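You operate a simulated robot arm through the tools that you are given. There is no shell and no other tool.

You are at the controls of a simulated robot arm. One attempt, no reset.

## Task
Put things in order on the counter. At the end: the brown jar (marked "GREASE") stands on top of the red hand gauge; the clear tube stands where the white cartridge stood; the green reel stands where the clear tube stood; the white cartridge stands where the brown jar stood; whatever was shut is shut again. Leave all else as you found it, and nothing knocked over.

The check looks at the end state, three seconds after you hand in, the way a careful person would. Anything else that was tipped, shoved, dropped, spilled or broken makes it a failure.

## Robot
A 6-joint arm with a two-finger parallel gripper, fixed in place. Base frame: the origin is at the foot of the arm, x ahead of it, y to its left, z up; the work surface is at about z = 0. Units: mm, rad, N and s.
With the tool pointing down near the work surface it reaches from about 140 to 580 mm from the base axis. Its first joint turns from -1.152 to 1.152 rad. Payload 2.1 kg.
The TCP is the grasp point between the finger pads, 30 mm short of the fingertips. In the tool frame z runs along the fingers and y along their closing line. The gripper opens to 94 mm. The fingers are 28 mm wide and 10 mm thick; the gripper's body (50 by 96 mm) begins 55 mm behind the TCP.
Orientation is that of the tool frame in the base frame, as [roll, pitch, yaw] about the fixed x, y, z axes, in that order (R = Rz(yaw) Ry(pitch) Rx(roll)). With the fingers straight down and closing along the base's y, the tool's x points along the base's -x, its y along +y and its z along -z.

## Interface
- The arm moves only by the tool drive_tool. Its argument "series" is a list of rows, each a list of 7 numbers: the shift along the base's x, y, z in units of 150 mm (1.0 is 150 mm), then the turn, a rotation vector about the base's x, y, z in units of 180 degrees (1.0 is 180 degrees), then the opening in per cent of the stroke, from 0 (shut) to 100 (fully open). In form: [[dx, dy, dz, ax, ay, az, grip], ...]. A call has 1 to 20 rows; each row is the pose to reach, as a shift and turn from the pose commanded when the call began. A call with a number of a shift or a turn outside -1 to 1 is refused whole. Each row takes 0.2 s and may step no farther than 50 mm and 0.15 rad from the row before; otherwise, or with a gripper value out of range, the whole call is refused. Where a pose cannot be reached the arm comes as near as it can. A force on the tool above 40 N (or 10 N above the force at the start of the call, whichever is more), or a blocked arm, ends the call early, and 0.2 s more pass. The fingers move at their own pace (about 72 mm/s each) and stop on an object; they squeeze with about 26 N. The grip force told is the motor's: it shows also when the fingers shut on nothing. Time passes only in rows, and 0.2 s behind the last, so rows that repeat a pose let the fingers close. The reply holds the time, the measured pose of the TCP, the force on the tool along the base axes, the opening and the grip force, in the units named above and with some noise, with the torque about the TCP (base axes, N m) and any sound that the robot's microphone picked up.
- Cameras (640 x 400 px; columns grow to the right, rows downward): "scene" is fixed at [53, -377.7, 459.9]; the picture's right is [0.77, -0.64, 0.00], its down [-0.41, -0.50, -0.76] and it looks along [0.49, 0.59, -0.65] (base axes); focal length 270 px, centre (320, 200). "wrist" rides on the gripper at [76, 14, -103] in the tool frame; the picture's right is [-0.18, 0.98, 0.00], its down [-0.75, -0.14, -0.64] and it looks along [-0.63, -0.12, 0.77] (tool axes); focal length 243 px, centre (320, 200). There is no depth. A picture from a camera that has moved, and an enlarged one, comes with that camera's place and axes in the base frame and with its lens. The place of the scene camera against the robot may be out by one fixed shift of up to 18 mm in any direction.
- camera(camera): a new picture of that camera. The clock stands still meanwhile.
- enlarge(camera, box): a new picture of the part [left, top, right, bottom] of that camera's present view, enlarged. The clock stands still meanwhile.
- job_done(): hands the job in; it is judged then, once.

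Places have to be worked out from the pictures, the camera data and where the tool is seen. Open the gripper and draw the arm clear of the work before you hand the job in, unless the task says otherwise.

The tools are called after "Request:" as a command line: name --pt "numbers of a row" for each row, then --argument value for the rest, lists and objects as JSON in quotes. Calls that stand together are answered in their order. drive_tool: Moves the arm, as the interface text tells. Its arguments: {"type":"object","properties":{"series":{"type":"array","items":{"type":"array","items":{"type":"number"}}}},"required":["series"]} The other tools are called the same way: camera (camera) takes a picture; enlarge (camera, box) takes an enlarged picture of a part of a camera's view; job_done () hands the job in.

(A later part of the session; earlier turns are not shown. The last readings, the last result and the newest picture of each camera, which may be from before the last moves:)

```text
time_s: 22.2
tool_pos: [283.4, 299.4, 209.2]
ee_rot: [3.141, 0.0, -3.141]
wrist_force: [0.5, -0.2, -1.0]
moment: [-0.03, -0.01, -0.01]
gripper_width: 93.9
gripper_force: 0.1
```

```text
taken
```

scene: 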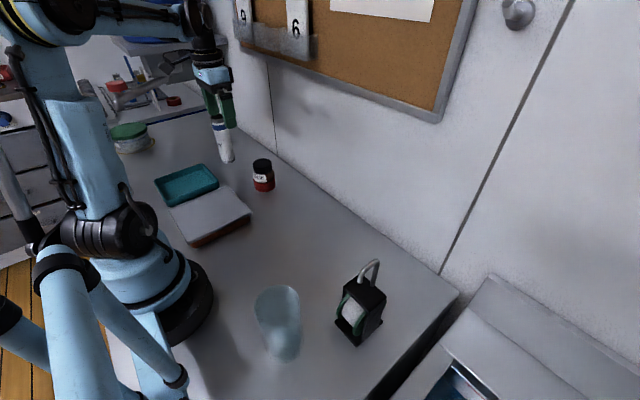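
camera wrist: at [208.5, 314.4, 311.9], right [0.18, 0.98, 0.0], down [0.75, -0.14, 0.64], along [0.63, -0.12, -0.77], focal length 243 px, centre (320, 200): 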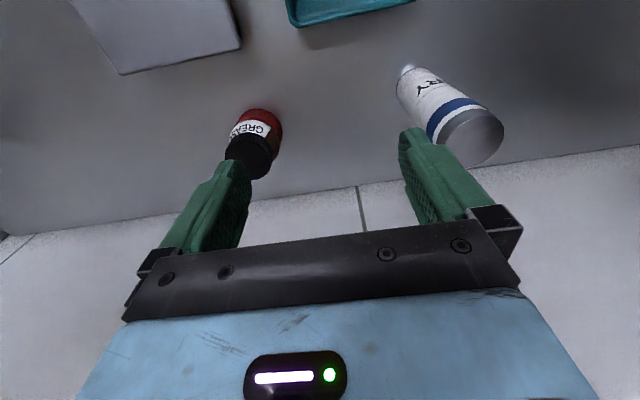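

Request:
enlarge --camera "wrist" --box '[370, 40, 530, 190]'

Request:
enlarge --camera "scene" --box '[195, 90, 275, 200]'

```text
2.67 times, centred on (450, 115) of wrist
camera zoom: at [208.5, 314.4, 311.9], right [0.18, 0.98, 0.0], down [0.75, -0.14, 0.64], along [0.63, -0.12, -0.77], focal length 647 px, centre (-27, 427)
```

zoom: 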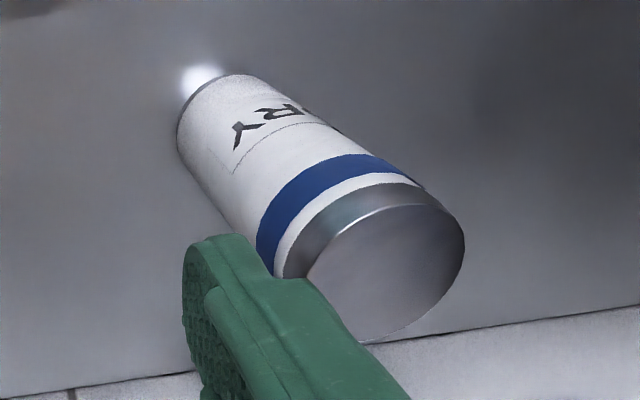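

```text
3.64 times, centred on (235, 145) of scene
camera zoom: at [53.0, -377.6, 459.9], right [0.77, -0.64, 0.0], down [-0.41, -0.5, -0.76], along [0.49, 0.59, -0.65], focal length 980 px, centre (629, 400)
```

zoom: 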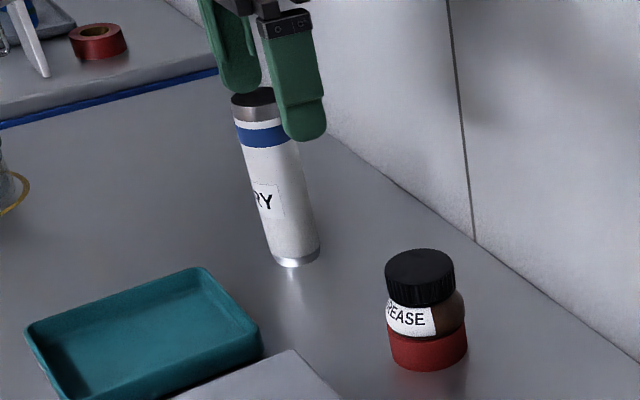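

The cartridge base works out at about (309,412), height about 145 mm, diameter about 43 mm. I'll move above it and verify.

Request:
drive_tool --pt "0.03 0.15 0 0 0 0 90" --pt "0.08 0.4 0 0 0 0 90" --pt "0.12 0.6 0 0 0 0 90" --pt "0.165 0.735 0 0 0 0 90" --pt "0.165 0.735 0 0 0 0 90"

Request:
camera --camera "wrist"

Request:
camera --camera "scene"

```text
time_s: 23.4
tool_pos: [308.4, 409.8, 210.6]
ee_rot: [3.141, 0.003, -3.14]
wrist_force: [0.4, -0.9, 0.6]
moment: [0.02, -0.01, -0.01]
gripper_width: 84.3
gripper_force: 0.0
```

```text
taken
camera wrist: at [232.7, 424.3, 311.4], right [0.18, 0.98, 0.0], down [0.75, -0.14, 0.64], along [0.63, -0.12, -0.77], focal length 243 px, centre (320, 200)
```

wrist: 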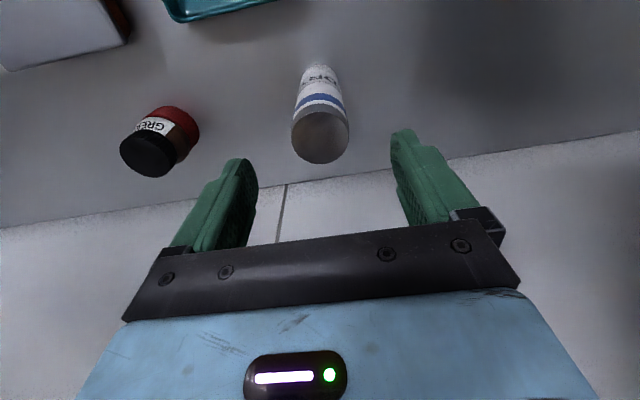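

```text
taken
```

scene: 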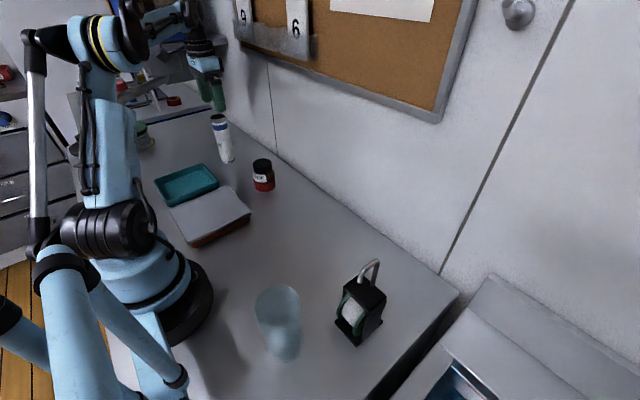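

Request:
enlarge --camera "wrist" --box '[260, 50, 380, 170]'

Request:
enlarge --camera "scene" --box '[190, 95, 250, 170]'

```text
3.33 times, centred on (320, 110) of wrist
camera zoom: at [232.7, 424.3, 311.4], right [0.18, 0.98, 0.0], down [0.75, -0.14, 0.64], along [0.63, -0.12, -0.77], focal length 809 px, centre (320, 500)
```

zoom: 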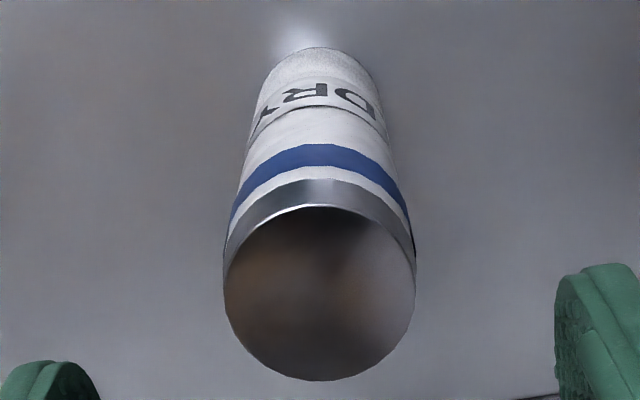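

```text
5.33 times, centred on (220, 132) of scene
camera zoom: at [53.0, -377.6, 459.9], right [0.77, -0.64, 0.0], down [-0.41, -0.5, -0.76], along [0.49, 0.59, -0.65], focal length 1437 px, centre (853, 560)
```

zoom: 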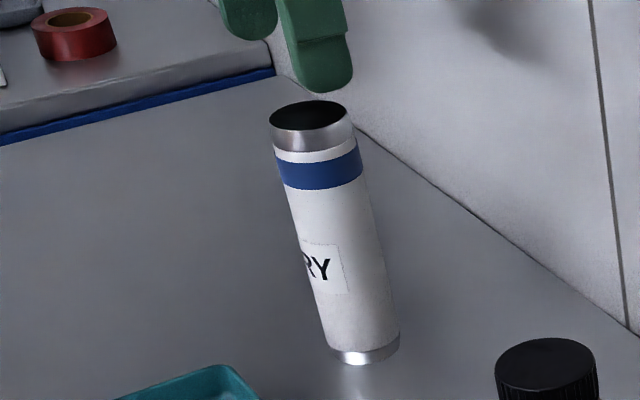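

The cartridge centre is about (310.5,410). I'll centre over it and descend with the fingers open, to TCP z≈103.

Request:
drive_tool --pt "0.013 -0.011 -0.1 0 0 0 90" --pt "0.013 -0.011 -0.3 0 0 0 90" --pt "0.013 -0.011 -0.5 0 0 0 90" --pt "0.013 -0.011 -0.65 0 0 0 90" --pt "0.013 -0.011 -0.727 0 0 0 90" --pt "0.013 -0.011 -0.727 0 0 0 90"

Request:
camera --camera "wrist"

Request:
enlarge --camera "scene" --box '[170, 60, 270, 180]'

```text
time_s: 24.8
tool_pos: [310.1, 408.7, 102.3]
ee_rot: [3.14, 0.002, -3.138]
wrist_force: [0.1, -0.6, 0.6]
moment: [0.03, -0.02, 0.0]
gripper_width: 84.7
gripper_force: 0.0
```

```text
taken
camera wrist: at [234.5, 422.6, 203.0], right [0.18, 0.98, 0.0], down [0.75, -0.14, 0.64], along [0.63, -0.12, -0.77], focal length 243 px, centre (320, 200)
```

wrist: 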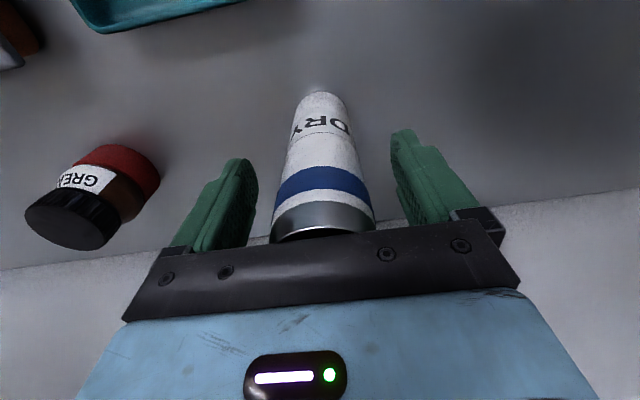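

```text
3.33 times, centred on (220, 120) of scene
camera zoom: at [53.0, -377.7, 459.9], right [0.77, -0.64, 0.0], down [-0.41, -0.5, -0.76], along [0.49, 0.59, -0.65], focal length 898 px, centre (653, 467)
```

zoom: 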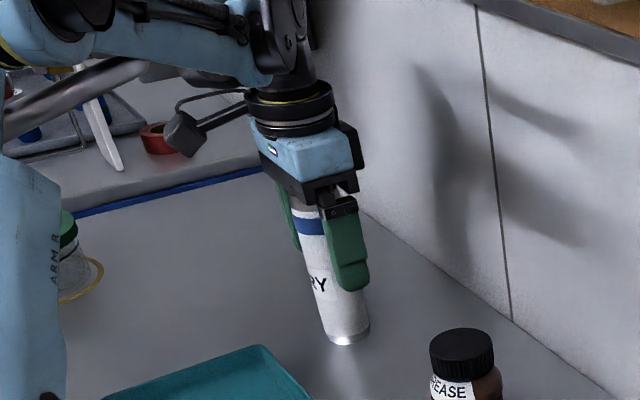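

The cartridge is between the fingers. Closing and test-lifting slightly.

Request:
drive_tool --pt "0 0 0 0 0 0 60" --pt "0 0 0 0 0 0 30" --pt "0 0 0 0 0 0 25" --pt "0 0 0 0 0 0 25" --pt "0 0 0 0 0 0 25" --pt "0 0 0.02 0 0 0 25" --pt "0 0 0.05 0 0 0 25" --pt "0 0 0.05 0 0 0 25"

Request:
camera --camera "wrist"

Request:
enlarge --camera "scene" --box '[190, 90, 260, 180]'

```text
time_s: 26.6
tool_pos: [310.3, 408.1, 110.0]
ee_rot: [3.14, 0.003, -3.14]
wrist_force: [-0.4, -0.6, -2.9]
moment: [0.04, 0.02, 0.03]
gripper_width: 43.3
gripper_force: 25.9
```

```text
taken
camera wrist: at [234.8, 422.8, 211.2], right [0.18, 0.98, 0.0], down [0.75, -0.14, 0.64], along [0.63, -0.12, -0.77], focal length 243 px, centre (320, 200)
```

wrist: 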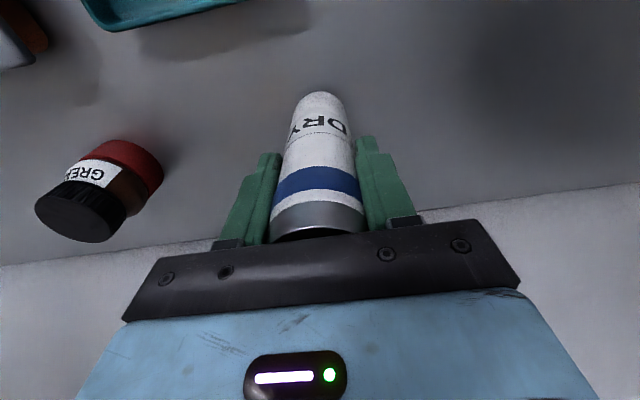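

```text
4.44 times, centred on (225, 135) of scene
camera zoom: at [53.0, -377.6, 459.9], right [0.77, -0.64, 0.0], down [-0.41, -0.5, -0.76], along [0.49, 0.59, -0.65], focal length 1198 px, centre (742, 489)
```

zoom: 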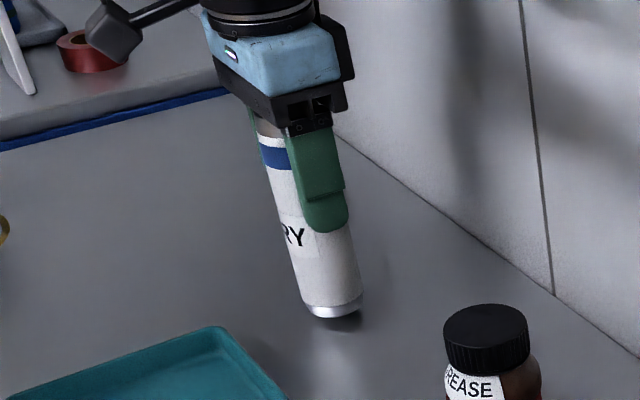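

The cartridge is off the table and held (about 2.5 N load). I'll raise it well clear and carry it toward the jar's old place.

Request:
drive_tool --pt "0 0 0.1 0 0 0 25" --pt "0 0 0.3 0 0 0 25" --pt "0 0 0.55 0 0 0 25" --pt "0 0 0.73 0 0 0 25" --pt "-0.05 -0.15 0.73 0 0 0 25" --pt "-0.1 -0.35 0.73 0 0 0 25" --pt "-0.15 -0.6 0.73 0 0 0 25" --pt "-0.2 -0.8 0.73 0 0 0 25" --pt "-0.2 -0.95 0.73 0 0 0 25" --pt "-0.2 -1.0 0.73 0 0 0 25"

Request:
camera --camera "scene"

```text
time_s: 28.8
tool_pos: [281.5, 257.9, 218.6]
ee_rot: [3.14, 0.001, -3.139]
wrist_force: [0.6, -0.6, -2.5]
moment: [0.02, 0.01, 0.03]
gripper_width: 43.5
gripper_force: 25.5
```

```text
taken
```

scene: 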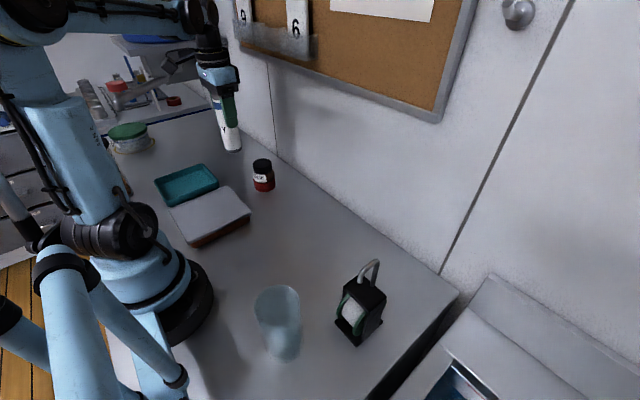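

Held steadily. Continuing across at z≈220, passing beside and above the jar/gauge stack.

Request:
drive_tool --pt "0 -0.15 0 0 0 0 25" --pt "0 -0.35 0 0 0 0 25" --pt "0 -0.6 0 0 0 0 25" --pt "0 -0.8 0 0 0 0 25" --pt "0 -1.0 0 0 0 0 25"

Request:
drive_tool --pt "0 -0.2 0 0 0 0 25" --pt "0 -0.4 0 0 0 0 25" --pt "0 -0.6 0 0 0 0 25" --pt "0 -0.8 0 0 0 0 25" --pt "0 -0.95 0 0 0 0 25" --pt "0 -1.0 0 0 0 0 25"

Request:
camera --camera "scene"

Request:
camera --camera "wrist"

```text
time_s: 30.0
tool_pos: [279.8, 108.4, 219.6]
ee_rot: [3.139, 0.002, -3.139]
wrist_force: [0.4, 0.0, -2.1]
moment: [0.01, 0.02, 0.01]
gripper_width: 43.3
gripper_force: 26.6
```

```text
time_s: 31.4
tool_pos: [280.1, -40.8, 219.6]
ee_rot: [3.14, 0.002, -3.139]
wrist_force: [-1.0, 0.4, -2.4]
moment: [0.0, 0.0, 0.02]
gripper_width: 43.5
gripper_force: 26.1
```

```text
taken
```

scene: 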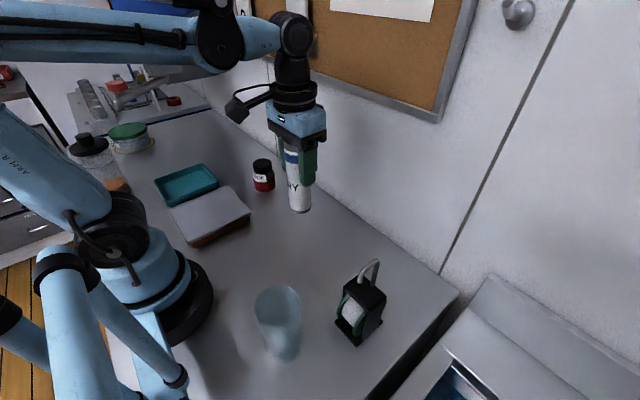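

```text
taken
camera wrist: at [205.0, -26.6, 321.0], right [0.18, 0.98, 0.0], down [0.75, -0.14, 0.64], along [0.63, -0.12, -0.77], focal length 243 px, centre (320, 200)
```

wrist: 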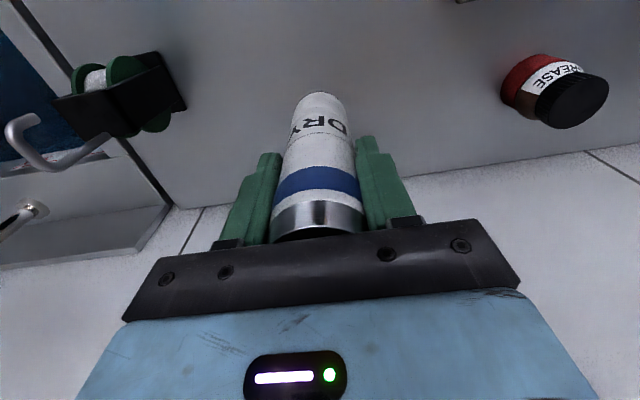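

Carrying well. Now I'll move above (268,-150) and lower partway.

Request:
drive_tool --pt "-0.02 -0.15 0 0 0 0 25" --pt "-0.04 -0.35 0 0 0 0 25" --pt "-0.06 -0.55 0 0 0 0 25" --pt "-0.083 -0.68 0 0 0 0 25" --pt "-0.083 -0.732 0 0 0 0 25" --pt "-0.083 -0.732 -0.2 0 0 0 25" --pt "-0.083 -0.732 -0.4 0 0 0 25" --pt "-0.083 -0.732 -0.6 0 0 0 25" --pt "-0.083 -0.732 -0.6 0 0 0 25"

Request:
camera --camera "wrist"

Request:
enlarge --camera "scene" --box '[260, 160, 420, 340]'

```text
time_s: 33.4
tool_pos: [266.8, -151.5, 128.6]
ee_rot: [3.14, 0.003, -3.14]
wrist_force: [-0.3, -0.9, -2.9]
moment: [0.0, 0.01, 0.01]
gripper_width: 43.7
gripper_force: 26.3
```

```text
taken
camera wrist: at [191.8, -136.8, 230.6], right [0.18, 0.98, 0.0], down [0.75, -0.14, 0.64], along [0.63, -0.12, -0.77], focal length 243 px, centre (320, 200)
```

wrist: 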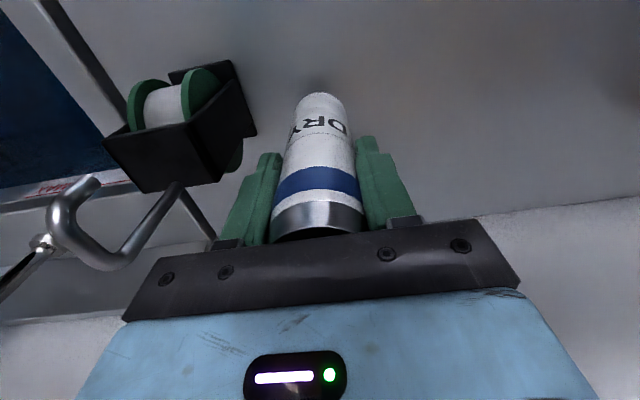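

```text
2.22 times, centred on (340, 250) of scene
camera zoom: at [53.0, -377.7, 459.9], right [0.77, -0.64, 0.0], down [-0.41, -0.5, -0.76], along [0.49, 0.59, -0.65], focal length 599 px, centre (276, 89)
```

zoom: 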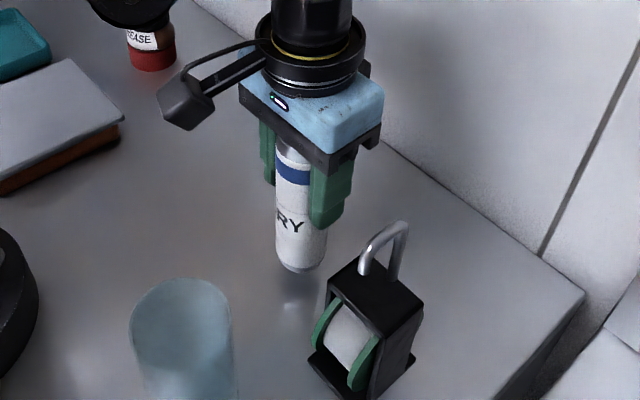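

The cartridge is right over the jar's old spot, about 27 mm up. Lowering gently.

Request:
drive_tool --pt "0 0 -0.05 0 0 0 25" --pt "0 0 -0.1 0 0 0 25" --pt "0 0 -0.14 0 0 0 25" --pt "0 0 -0.16 0 0 0 25" --pt "0 0 -0.17 0 0 0 25" --pt "0 0 -0.176 0 0 0 25" --pt "0 0 -0.179 0 0 0 25" --pt "0 0 -0.179 0 0 0 25"

Request:
enlarge --camera "scene" --box '[280, 200, 380, 300]'

Request:
camera --camera "wrist"

```text
time_s: 35.2
tool_pos: [267.8, -150.1, 102.9]
ee_rot: [3.14, 0.001, -3.139]
wrist_force: [-0.3, -0.3, -0.9]
moment: [-0.07, 0.01, 0.02]
gripper_width: 43.6
gripper_force: 25.8
```

```text
4.00 times, centred on (330, 250) of scene
camera zoom: at [53.0, -377.7, 459.9], right [0.77, -0.64, 0.0], down [-0.41, -0.5, -0.76], along [0.49, 0.59, -0.65], focal length 1078 px, centre (280, 0)
```

zoom: 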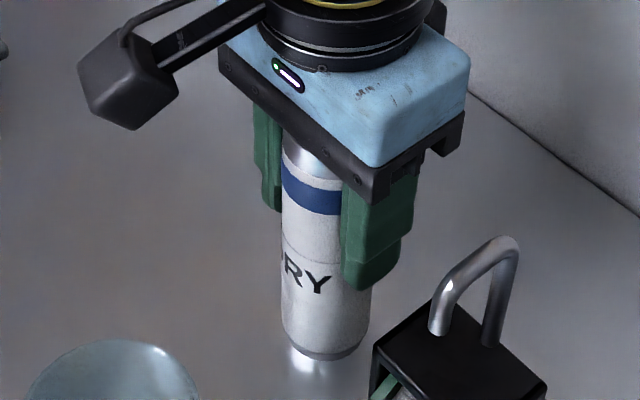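

```text
taken
camera wrist: at [192.4, -137.2, 204.2], right [0.18, 0.98, 0.0], down [0.75, -0.14, 0.64], along [0.63, -0.12, -0.77], focal length 243 px, centre (320, 200)
```

wrist: 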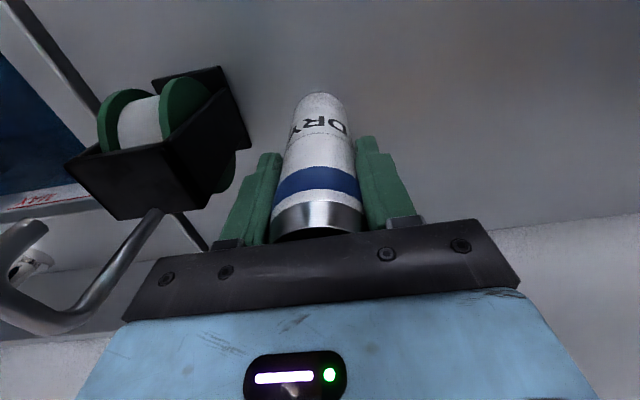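

Force has dropped from -2.5 to about -0.9 N, so the base is just touching. I'll go down another fraction of a millimetre to be sure.

Request:
drive_tool --pt "0 0 -0.003 0 0 0 25" --pt "0 0 -0.006 0 0 0 25" --pt "0 0 -0.006 0 0 0 25"

```text
time_s: 36.0
tool_pos: [268.5, -152.0, 102.0]
ee_rot: [3.14, 0.001, -3.139]
wrist_force: [-0.4, 1.5, 21.8]
moment: [-0.04, 0.02, 0.0]
gripper_width: 43.0
gripper_force: 25.8
```

Firm contact now (about 22 N). I'll back off half a millimetre and open gently.

Request:
drive_tool --pt "0 0 0.003 0 0 0 25" --pt "0 0 0.004 0 0 0 25" --pt "0 0 0.004 0 0 0 50" --pt "0 0 0.004 0 0 0 58" --pt "0 0 0.004 0 0 0 66" --pt "0 0 0.004 0 0 0 72" --pt "0 0 0.004 0 0 0 72"

Request:
camera --camera "wrist"

Request:
enlarge --camera "scene" --box '[280, 200, 380, 300]'

```text
time_s: 37.6
tool_pos: [267.1, -151.9, 101.4]
ee_rot: [3.14, 0.001, -3.139]
wrist_force: [0.1, 0.3, -0.4]
moment: [-0.05, -0.01, -0.02]
gripper_width: 67.6
gripper_force: 0.0
```

```text
taken
camera wrist: at [192.8, -137.3, 204.0], right [0.18, 0.98, 0.0], down [0.75, -0.14, 0.64], along [0.63, -0.12, -0.77], focal length 243 px, centre (320, 200)
```

wrist: 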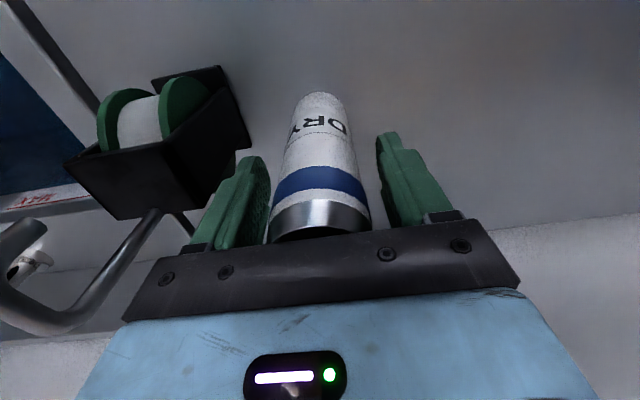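

```text
4.00 times, centred on (330, 250) of scene
camera zoom: at [53.0, -377.7, 459.9], right [0.77, -0.64, 0.0], down [-0.41, -0.5, -0.76], along [0.49, 0.59, -0.65], focal length 1078 px, centre (280, 0)
```

zoom: 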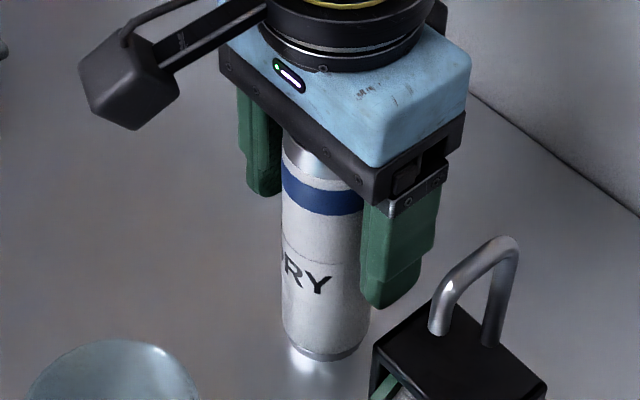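

The cartridge stands on its own at (268,-150). I'll lift straight up and then move over to look at the tube.

Request:
drive_tool --pt "0 0 0.1 0 0 0 72" --pt "0 0 0.3 0 0 0 72" --pt "0 0 0.6 0 0 0 72" --pt "0 0 0.85 0 0 0 72" --pt "-0.15 0.05 1.0 0 0 0 90" --pt "-0.4 0.05 1.0 0 0 0 90" --pt "-0.65 0 1.0 0 0 0 90" --pt "-0.65 0 1.0 0 0 0 90"

Request:
camera --camera "wrist"

Request:
camera --camera "scene"

```text
time_s: 39.4
tool_pos: [170.2, -150.8, 252.1]
ee_rot: [3.141, 0.001, -3.14]
wrist_force: [0.1, 0.0, -0.3]
moment: [0.01, -0.01, 0.01]
gripper_width: 84.6
gripper_force: 0.2
```

```text
taken
camera wrist: at [94.8, -136.7, 353.8], right [0.18, 0.98, 0.0], down [0.75, -0.14, 0.64], along [0.63, -0.12, -0.77], focal length 243 px, centre (320, 200)
```

wrist: 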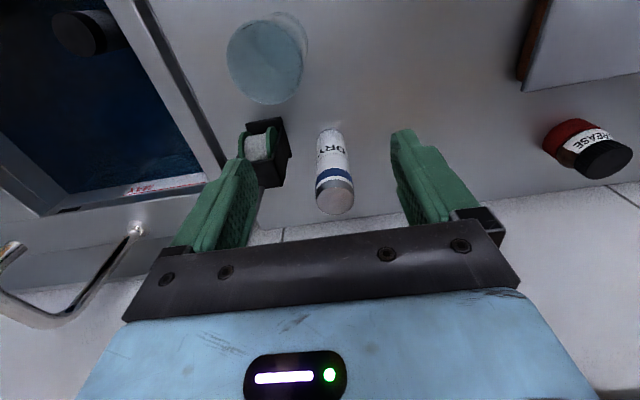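

```text
taken
```

scene: 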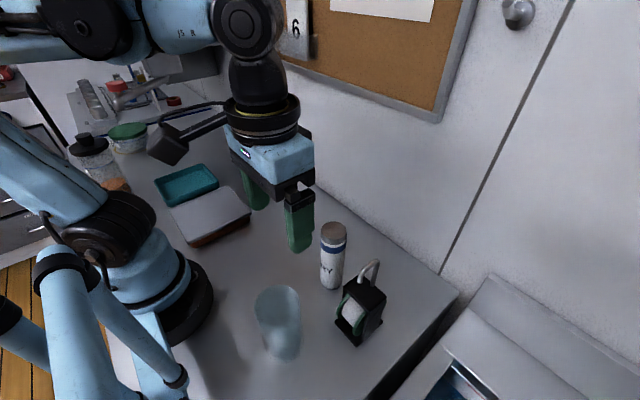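

Request:
enlarge --camera "wrist" --box '[200, 0, 340, 120]'

Request:
enlarge --camera "scene" --box '[235, 270, 325, 370]'

Request:
enlarge --camera "wrist" --box '[230, 90, 370, 220]'

```text
3.33 times, centred on (270, 60) of wrist
camera zoom: at [94.8, -136.7, 353.8], right [0.18, 0.98, 0.0], down [0.75, -0.14, 0.64], along [0.63, -0.12, -0.77], focal length 809 px, centre (487, 667)
```

zoom: 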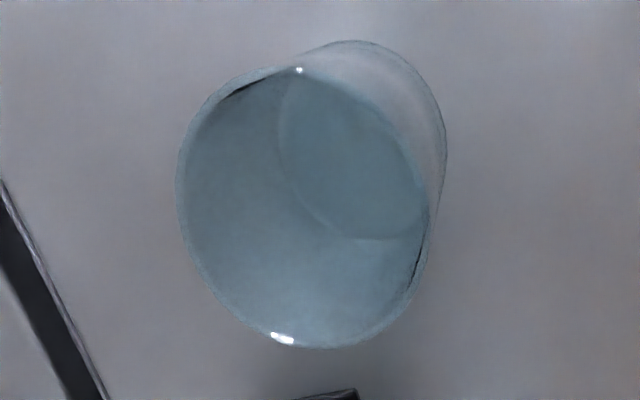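

```text
4.00 times, centred on (280, 320) of scene
camera zoom: at [53.0, -377.6, 459.9], right [0.77, -0.64, 0.0], down [-0.41, -0.5, -0.76], along [0.49, 0.59, -0.65], focal length 1078 px, centre (480, -280)
```

zoom: 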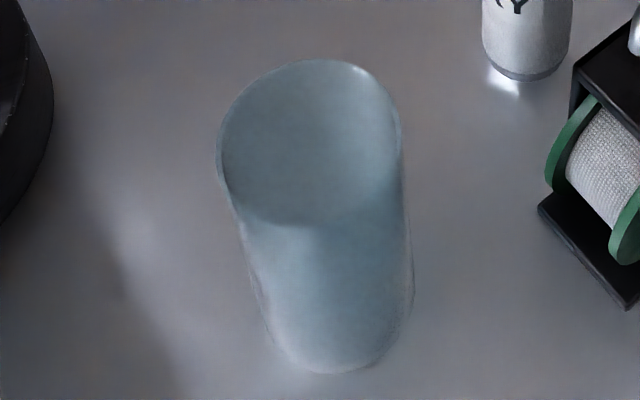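

```text
3.08 times, centred on (300, 155) of wrist
camera zoom: at [94.8, -136.7, 353.8], right [0.18, 0.98, 0.0], down [0.75, -0.14, 0.64], along [0.63, -0.12, -0.77], focal length 746 px, centre (382, 338)
```

zoom: 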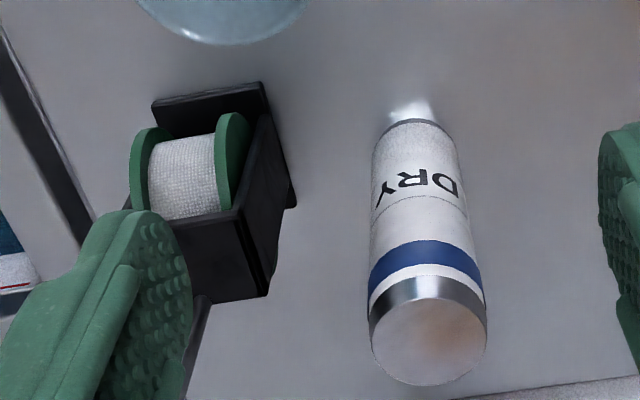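

The tube is an empty, open, clear cylinder about 60 mm across, near (124,-188). I'll move above it and check the alignment.

Request:
drive_tool --pt "-0.15 -0.12 -0.05 0 0 0 100" --pt "-0.307 -0.25 -0.12 0 0 0 100" --pt "-0.307 -0.25 -0.253 0 0 0 100" --pt "-0.307 -0.25 -0.253 0 0 0 100"

Request:
camera --camera "wrist"

Request:
camera --camera "scene"

```text
time_s: 40.4
tool_pos: [125.0, -188.9, 214.6]
ee_rot: [3.138, 0.002, -3.141]
wrist_force: [0.1, -1.0, 0.1]
moment: [-0.02, 0.0, 0.0]
gripper_width: 94.0
gripper_force: 0.0
```

```text
taken
camera wrist: at [49.0, -174.8, 315.7], right [0.18, 0.98, 0.0], down [0.75, -0.14, 0.64], along [0.63, -0.12, -0.77], focal length 243 px, centre (320, 200)
```

wrist: 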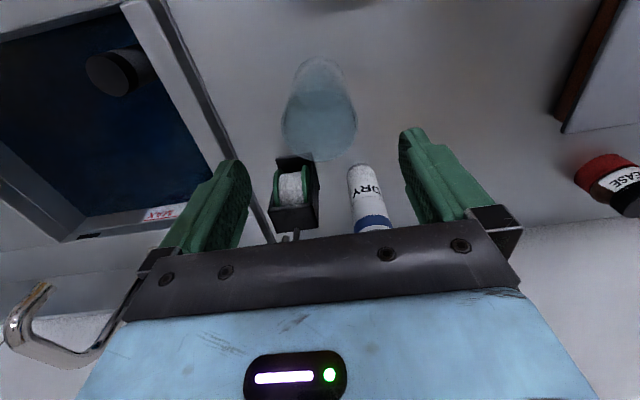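

```text
taken
```

scene: 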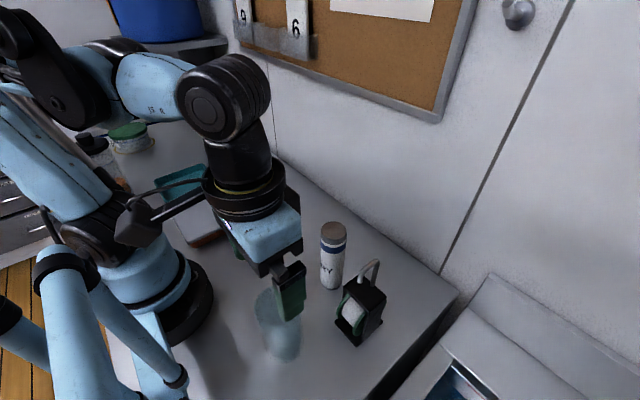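

Request:
enlarge --camera "wrist" --box '[250, 40, 390, 180]'

Request:
enlarge --camera "scene" --box '[220, 240, 340, 380]'

```text
2.86 times, centred on (320, 110) of wrist
camera zoom: at [49.0, -174.8, 315.7], right [0.18, 0.98, 0.0], down [0.75, -0.14, 0.64], along [0.63, -0.12, -0.77], focal length 693 px, centre (320, 457)
```

zoom: 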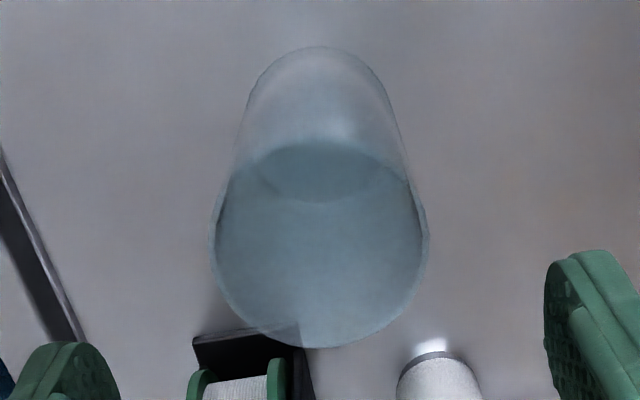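

```text
2.86 times, centred on (280, 310) of scene
camera zoom: at [53.0, -377.7, 459.9], right [0.77, -0.64, 0.0], down [-0.41, -0.5, -0.76], along [0.49, 0.59, -0.65], focal length 770 px, centre (434, -114)
```

zoom: 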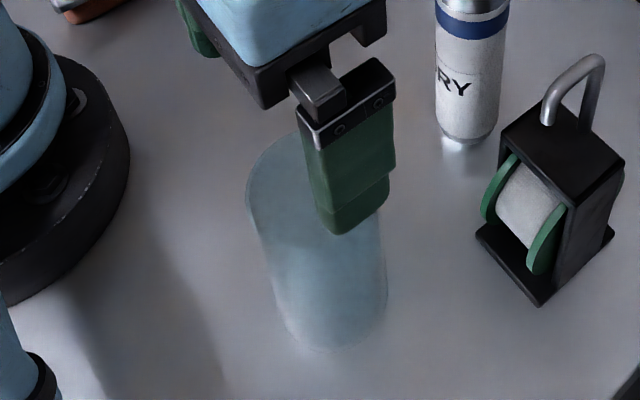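

The tube axis is at about (127,-189), height about 125 mm, diameter about 62 mm. I'll centre and descend to TCP z≈80.

Request:
drive_tool --pt "0.018 -0.011 -0.1 0 0 0 100" --pt "0.018 -0.011 -0.3 0 0 0 100" --pt "0.018 -0.011 -0.5 0 0 0 100" --pt "0.018 -0.011 -0.5 0 0 0 100"

Request:
camera --camera "wrist"

Request:
enlarge --camera "scene" --box '[200, 220, 340, 380]'

```text
time_s: 41.4
tool_pos: [127.1, -190.0, 139.9]
ee_rot: [3.139, 0.002, -3.139]
wrist_force: [0.1, -0.4, 0.5]
moment: [0.0, 0.01, 0.02]
gripper_width: 94.1
gripper_force: 0.0
```

```text
taken
camera wrist: at [51.6, -176.1, 241.4], right [0.18, 0.98, 0.0], down [0.75, -0.14, 0.64], along [0.63, -0.12, -0.77], focal length 243 px, centre (320, 200)
```

wrist: 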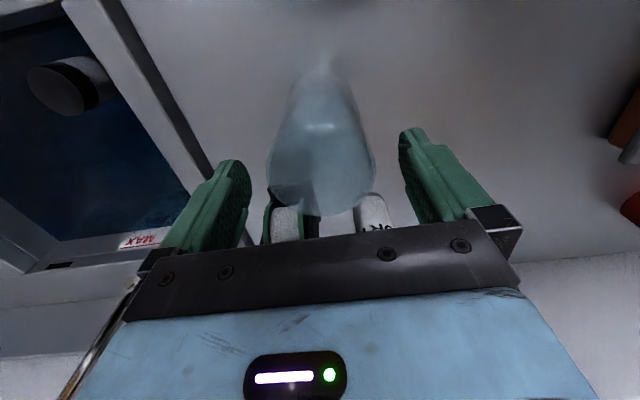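

```text
2.50 times, centred on (270, 300) of scene
camera zoom: at [53.0, -377.6, 459.9], right [0.77, -0.64, 0.0], down [-0.41, -0.5, -0.76], along [0.49, 0.59, -0.65], focal length 674 px, centre (445, -50)
```

zoom: 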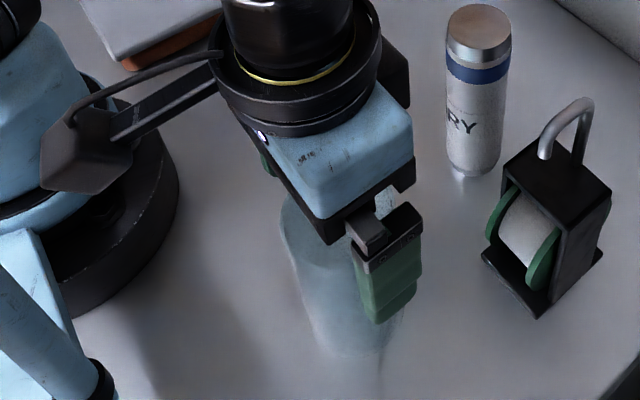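

Well centred. Continuing down to z≈80 and then closing.

Request:
drive_tool --pt "0 0 -0.15 0 0 0 100" --pt "0 0 -0.3 0 0 0 100" --pt "0 0 -0.4 0 0 0 100" --pt "0 0 -0.4 0 0 0 100"

Request:
camera --camera "wrist"

Request:
enlarge --camera "scene" --box '[200, 220, 340, 380]'

```text
time_s: 42.4
tool_pos: [127.1, -190.3, 80.1]
ee_rot: [3.14, 0.002, -3.14]
wrist_force: [-1.1, 0.0, 0.4]
moment: [0.01, 0.03, 0.01]
gripper_width: 93.9
gripper_force: 0.0
```

```text
taken
camera wrist: at [52.1, -176.4, 180.8], right [0.18, 0.98, 0.0], down [0.75, -0.14, 0.64], along [0.63, -0.12, -0.77], focal length 243 px, centre (320, 200)
```

wrist: 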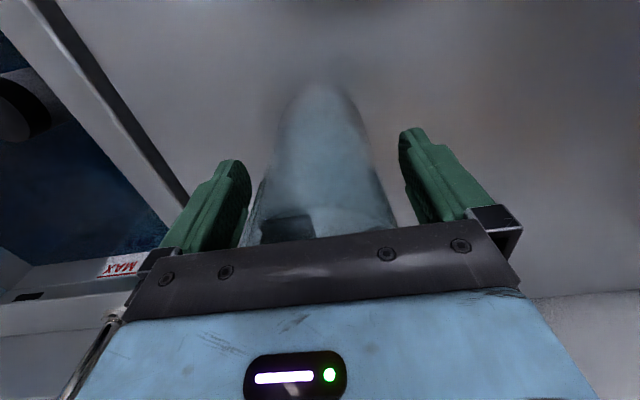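

```text
2.50 times, centred on (270, 300) of scene
camera zoom: at [53.0, -377.6, 459.9], right [0.77, -0.64, 0.0], down [-0.41, -0.5, -0.76], along [0.49, 0.59, -0.65], focal length 674 px, centre (445, -50)
```

zoom: 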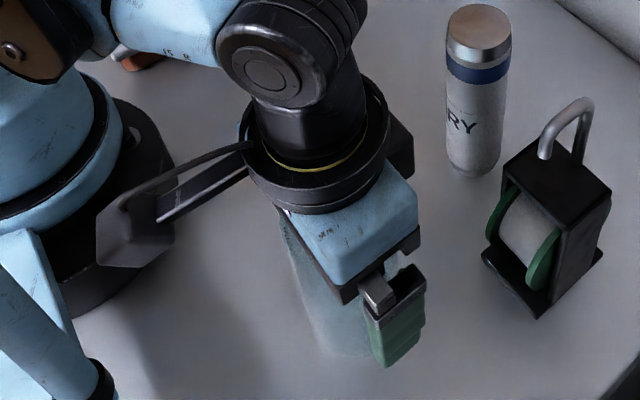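

The tube is between the fingers. Closing and testing with a small lift.

Request:
drive_tool --pt "0 0 0 0 0 0 80" --pt "0 0 0 0 0 0 65" --pt "0 0 0 0 0 0 45" --pt "0 0 0 0 0 0 45" --pt "0 0 0 0 0 0 45" --pt "0 0 0.02 0 0 0 45" --pt "0 0 0.05 0 0 0 45" --pt "0 0 0.05 0 0 0 45"

Request:
camera --camera "wrist"

Request:
enlarge --camera "scene" --box '[200, 220, 340, 380]'

```text
time_s: 44.2
tool_pos: [127.3, -190.0, 87.6]
ee_rot: [3.139, 0.003, -3.138]
wrist_force: [0.7, 0.0, -0.7]
moment: [0.02, 0.0, 0.01]
gripper_width: 63.4
gripper_force: 26.0
```

```text
taken
camera wrist: at [52.1, -176.6, 188.5], right [0.18, 0.98, 0.0], down [0.75, -0.14, 0.64], along [0.63, -0.12, -0.77], focal length 243 px, centre (320, 200)
```

wrist: 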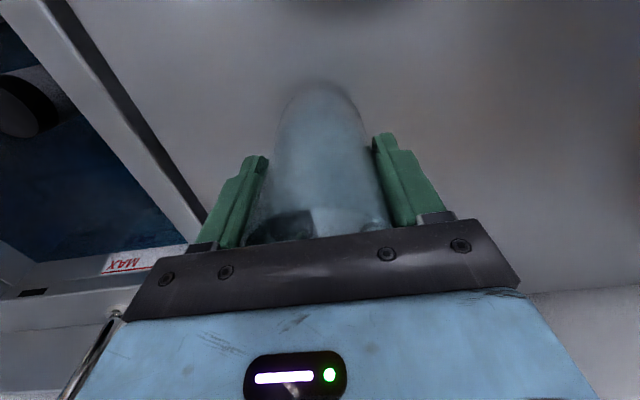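

```text
2.50 times, centred on (270, 300) of scene
camera zoom: at [53.0, -377.7, 459.9], right [0.77, -0.64, 0.0], down [-0.41, -0.5, -0.76], along [0.49, 0.59, -0.65], focal length 674 px, centre (445, -50)
```

zoom: 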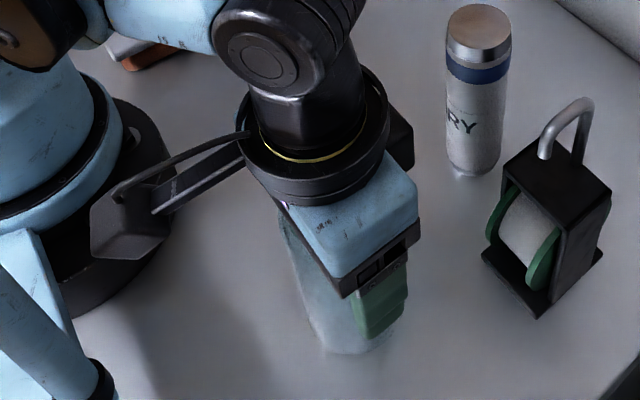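

Tube held at 63.4 mm. I'll lift it to about z=200 and start carrying it left, clear of the cartridge.

Request:
drive_tool --pt "0 0 0.1 0 0 0 45" --pt "0 0 0.3 0 0 0 45" --pt "0 0 0.55 0 0 0 45" --pt "0 0 0.75 0 0 0 45" --pt "0.05 0.1 0.75 0 0 0 45" --pt "0.15 0.28 0.75 0 0 0 45" --pt "0.28 0.48 0.75 0 0 0 45" --pt "0.4 0.7 0.75 0 0 0 45" --pt "0.487 0.86 0.75 0 0 0 45" --pt "0.487 0.86 0.75 0 0 0 45"

Request:
camera --camera "scene"

Request:
camera --camera "wrist"

```text
time_s: 46.4
tool_pos: [199.8, -60.7, 199.1]
ee_rot: [3.141, 0.002, -3.14]
wrist_force: [0.2, 0.3, -0.8]
moment: [0.0, 0.01, -0.02]
gripper_width: 62.9
gripper_force: 26.1
```

```text
taken
```

scene: 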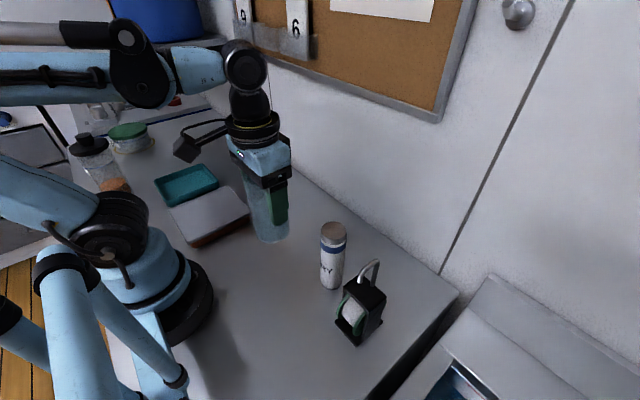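

```text
taken
camera wrist: at [124.4, -46.8, 300.5], right [0.18, 0.98, 0.0], down [0.75, -0.14, 0.64], along [0.63, -0.12, -0.77], focal length 243 px, centre (320, 200)
```

wrist: 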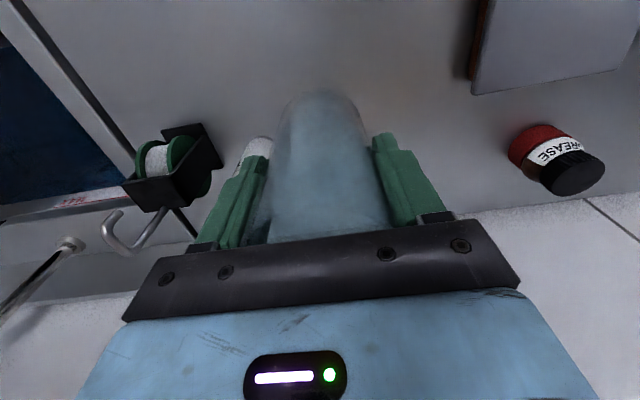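

Carrying steadily. Continuing left at the same height.

Request:
drive_tool --pt "0.06 0.15 0 0 0 0 45" --pt "0.14 0.35 0 0 0 0 45" --pt "0.24 0.6 0 0 0 0 45" --pt "0.33 0.82 0 0 0 0 45" --pt "0.4 1.0 0 0 0 0 45"

Request:
drive_tool --pt "0.02 0.2 0 0 0 0 45" --pt "0.05 0.42 0 0 0 0 45" --pt "0.08 0.65 0 0 0 0 45" --pt "0.1 0.85 0 0 0 0 45" --pt "0.13 1.0 0 0 0 0 45"

Request:
camera --camera "scene"

Request:
camera --camera "wrist"

```text
time_s: 47.6
tool_pos: [261.0, 90.2, 198.2]
ee_rot: [3.14, 0.002, -3.14]
wrist_force: [0.8, 0.8, -0.5]
moment: [-0.01, -0.01, 0.02]
gripper_width: 62.9
gripper_force: 26.2
```

```text
time_s: 48.8
tool_pos: [278.8, 240.2, 199.5]
ee_rot: [3.14, 0.002, -3.141]
wrist_force: [-0.4, 0.5, -1.1]
moment: [0.03, 0.04, 0.0]
gripper_width: 63.1
gripper_force: 26.4
```

```text
taken
```

scene: 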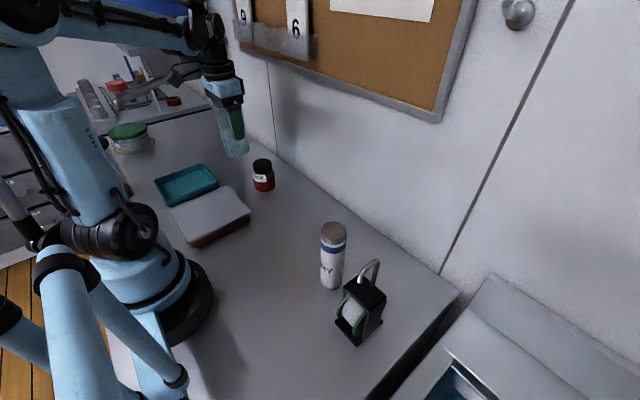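

```text
taken
camera wrist: at [203.9, 253.2, 300.4], right [0.18, 0.98, 0.0], down [0.75, -0.14, 0.64], along [0.63, -0.12, -0.77], focal length 243 px, centre (320, 200)
```

wrist: 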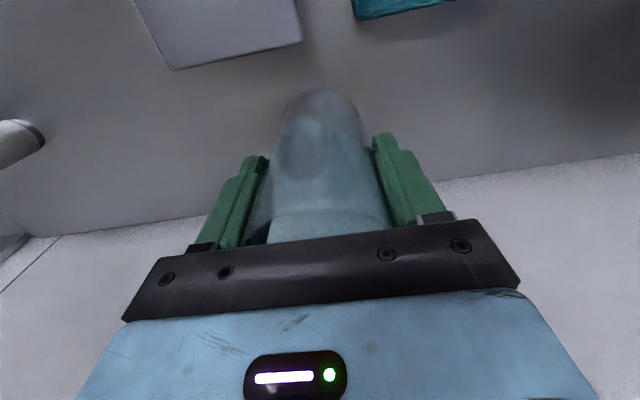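

Continuing to the cartridge's old place, then lowering partway.

Request:
drive_tool --pt "0.04 0.15 0 0 0 0 45" --pt "0.09 0.38 0 0 0 0 45" --pt "0.14 0.62 0 0 0 0 45" --pt "0.18 0.85 0 0 0 0 45" --pt "0.205 1.0 0 0 0 0 45"

Request:
drive_tool --pt "0 0.08 0 0 0 0 45" --pt "0 0.134 0 0 0 0 45" --pt "0 0.134 -0.15 0 0 0 45" --pt "0 0.134 -0.35 0 0 0 45" --pt "0 0.134 -0.55 0 0 0 45" --pt "0 0.134 -0.65 0 0 0 45" --pt "0 0.134 -0.65 0 0 0 45"

Request:
camera --camera "wrist"

Request:
enlarge --camera "scene" --box '[170, 80, 290, 200]'

```text
time_s: 50.0
tool_pos: [311.1, 389.2, 199.2]
ee_rot: [3.14, 0.002, -3.14]
wrist_force: [0.5, -0.6, -0.2]
moment: [0.03, 0.04, 0.01]
gripper_width: 63.3
gripper_force: 26.4
```

```text
time_s: 51.6
tool_pos: [309.7, 409.8, 100.8]
ee_rot: [3.141, 0.002, -3.139]
wrist_force: [-0.5, -1.3, -0.5]
moment: [-0.02, 0.03, 0.0]
gripper_width: 63.1
gripper_force: 26.1
```

```text
taken
camera wrist: at [234.9, 423.4, 203.6], right [0.18, 0.98, 0.0], down [0.75, -0.14, 0.64], along [0.63, -0.12, -0.77], focal length 243 px, centre (320, 200)
```

wrist: 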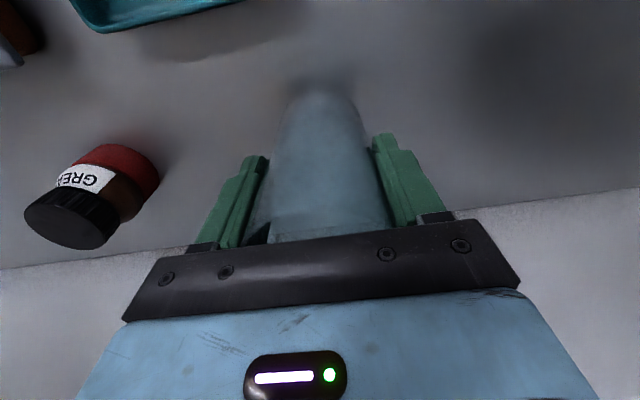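

```text
3.33 times, centred on (230, 140) of scene
camera zoom: at [53.0, -377.7, 459.9], right [0.77, -0.64, 0.0], down [-0.41, -0.5, -0.76], along [0.49, 0.59, -0.65], focal length 898 px, centre (620, 400)
```

zoom: 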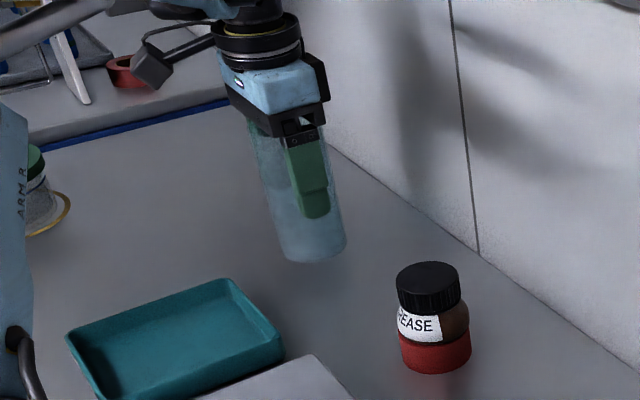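

About 22 mm above the table at (310.5,410). Lowering slowly with force watch.

Request:
drive_tool --pt "0 0 -0.05 0 0 0 45" --pt "0 0 -0.09 0 0 0 45" --pt "0 0 -0.12 0 0 0 45" --pt "0 0 -0.135 0 0 0 45" --pt "0 0 -0.143 0 0 0 45" --pt "0 0 -0.148 0 0 0 45" --pt "0 0 -0.151 0 0 0 45" --pt "0 0 -0.151 0 0 0 45"

```text
time_s: 53.4
tool_pos: [311.7, 408.5, 78.7]
ee_rot: [3.14, 0.001, -3.14]
wrist_force: [0.2, -0.8, 4.0]
moment: [-0.05, -0.08, 0.02]
gripper_width: 63.0
gripper_force: 26.0
```

The tube base is touching (about +4 N). Opening gently.

Request:
drive_tool --pt "0 0 0 0 0 0 70" --pt "0 0 0 0 0 0 76" --pt "0 0 0 0 0 0 84" --pt "0 0 0 0 0 0 95" --pt "0 0 0 0 0 0 95"

Request:
enlarge --camera "scene" --box '[170, 80, 290, 200]'

Request:
camera --camera "wrist"

```text
time_s: 54.6
tool_pos: [309.8, 408.2, 77.9]
ee_rot: [3.139, 0.0, -3.141]
wrist_force: [-0.2, -0.2, 0.0]
moment: [0.04, 0.01, -0.03]
gripper_width: 89.1
gripper_force: 0.0
```

```text
3.33 times, centred on (230, 140) of scene
camera zoom: at [53.0, -377.7, 459.9], right [0.77, -0.64, 0.0], down [-0.41, -0.5, -0.76], along [0.49, 0.59, -0.65], focal length 898 px, centre (620, 400)
```

zoom: 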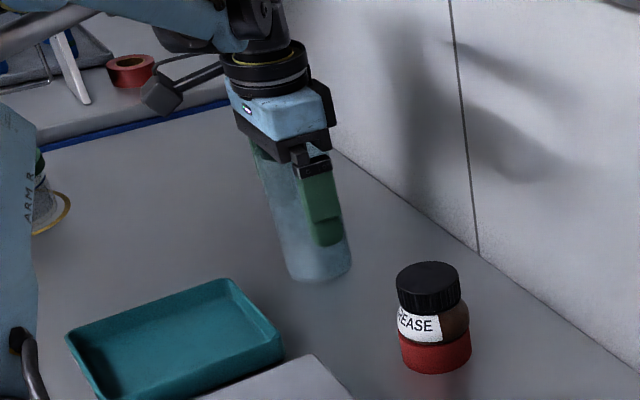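

```text
taken
camera wrist: at [235.2, 422.5, 180.6], right [0.18, 0.98, 0.0], down [0.75, -0.14, 0.64], along [0.63, -0.12, -0.77], focal length 243 px, centre (320, 200)
```

wrist: 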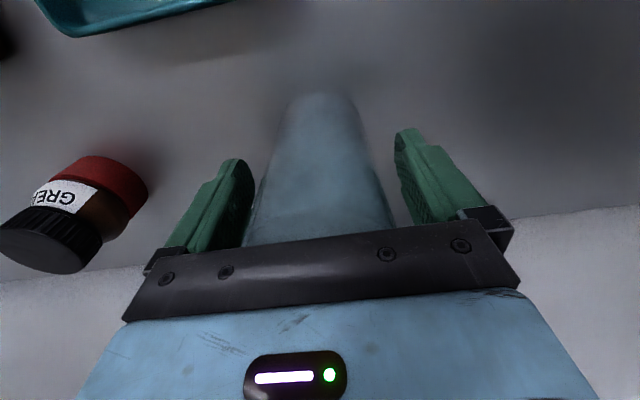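

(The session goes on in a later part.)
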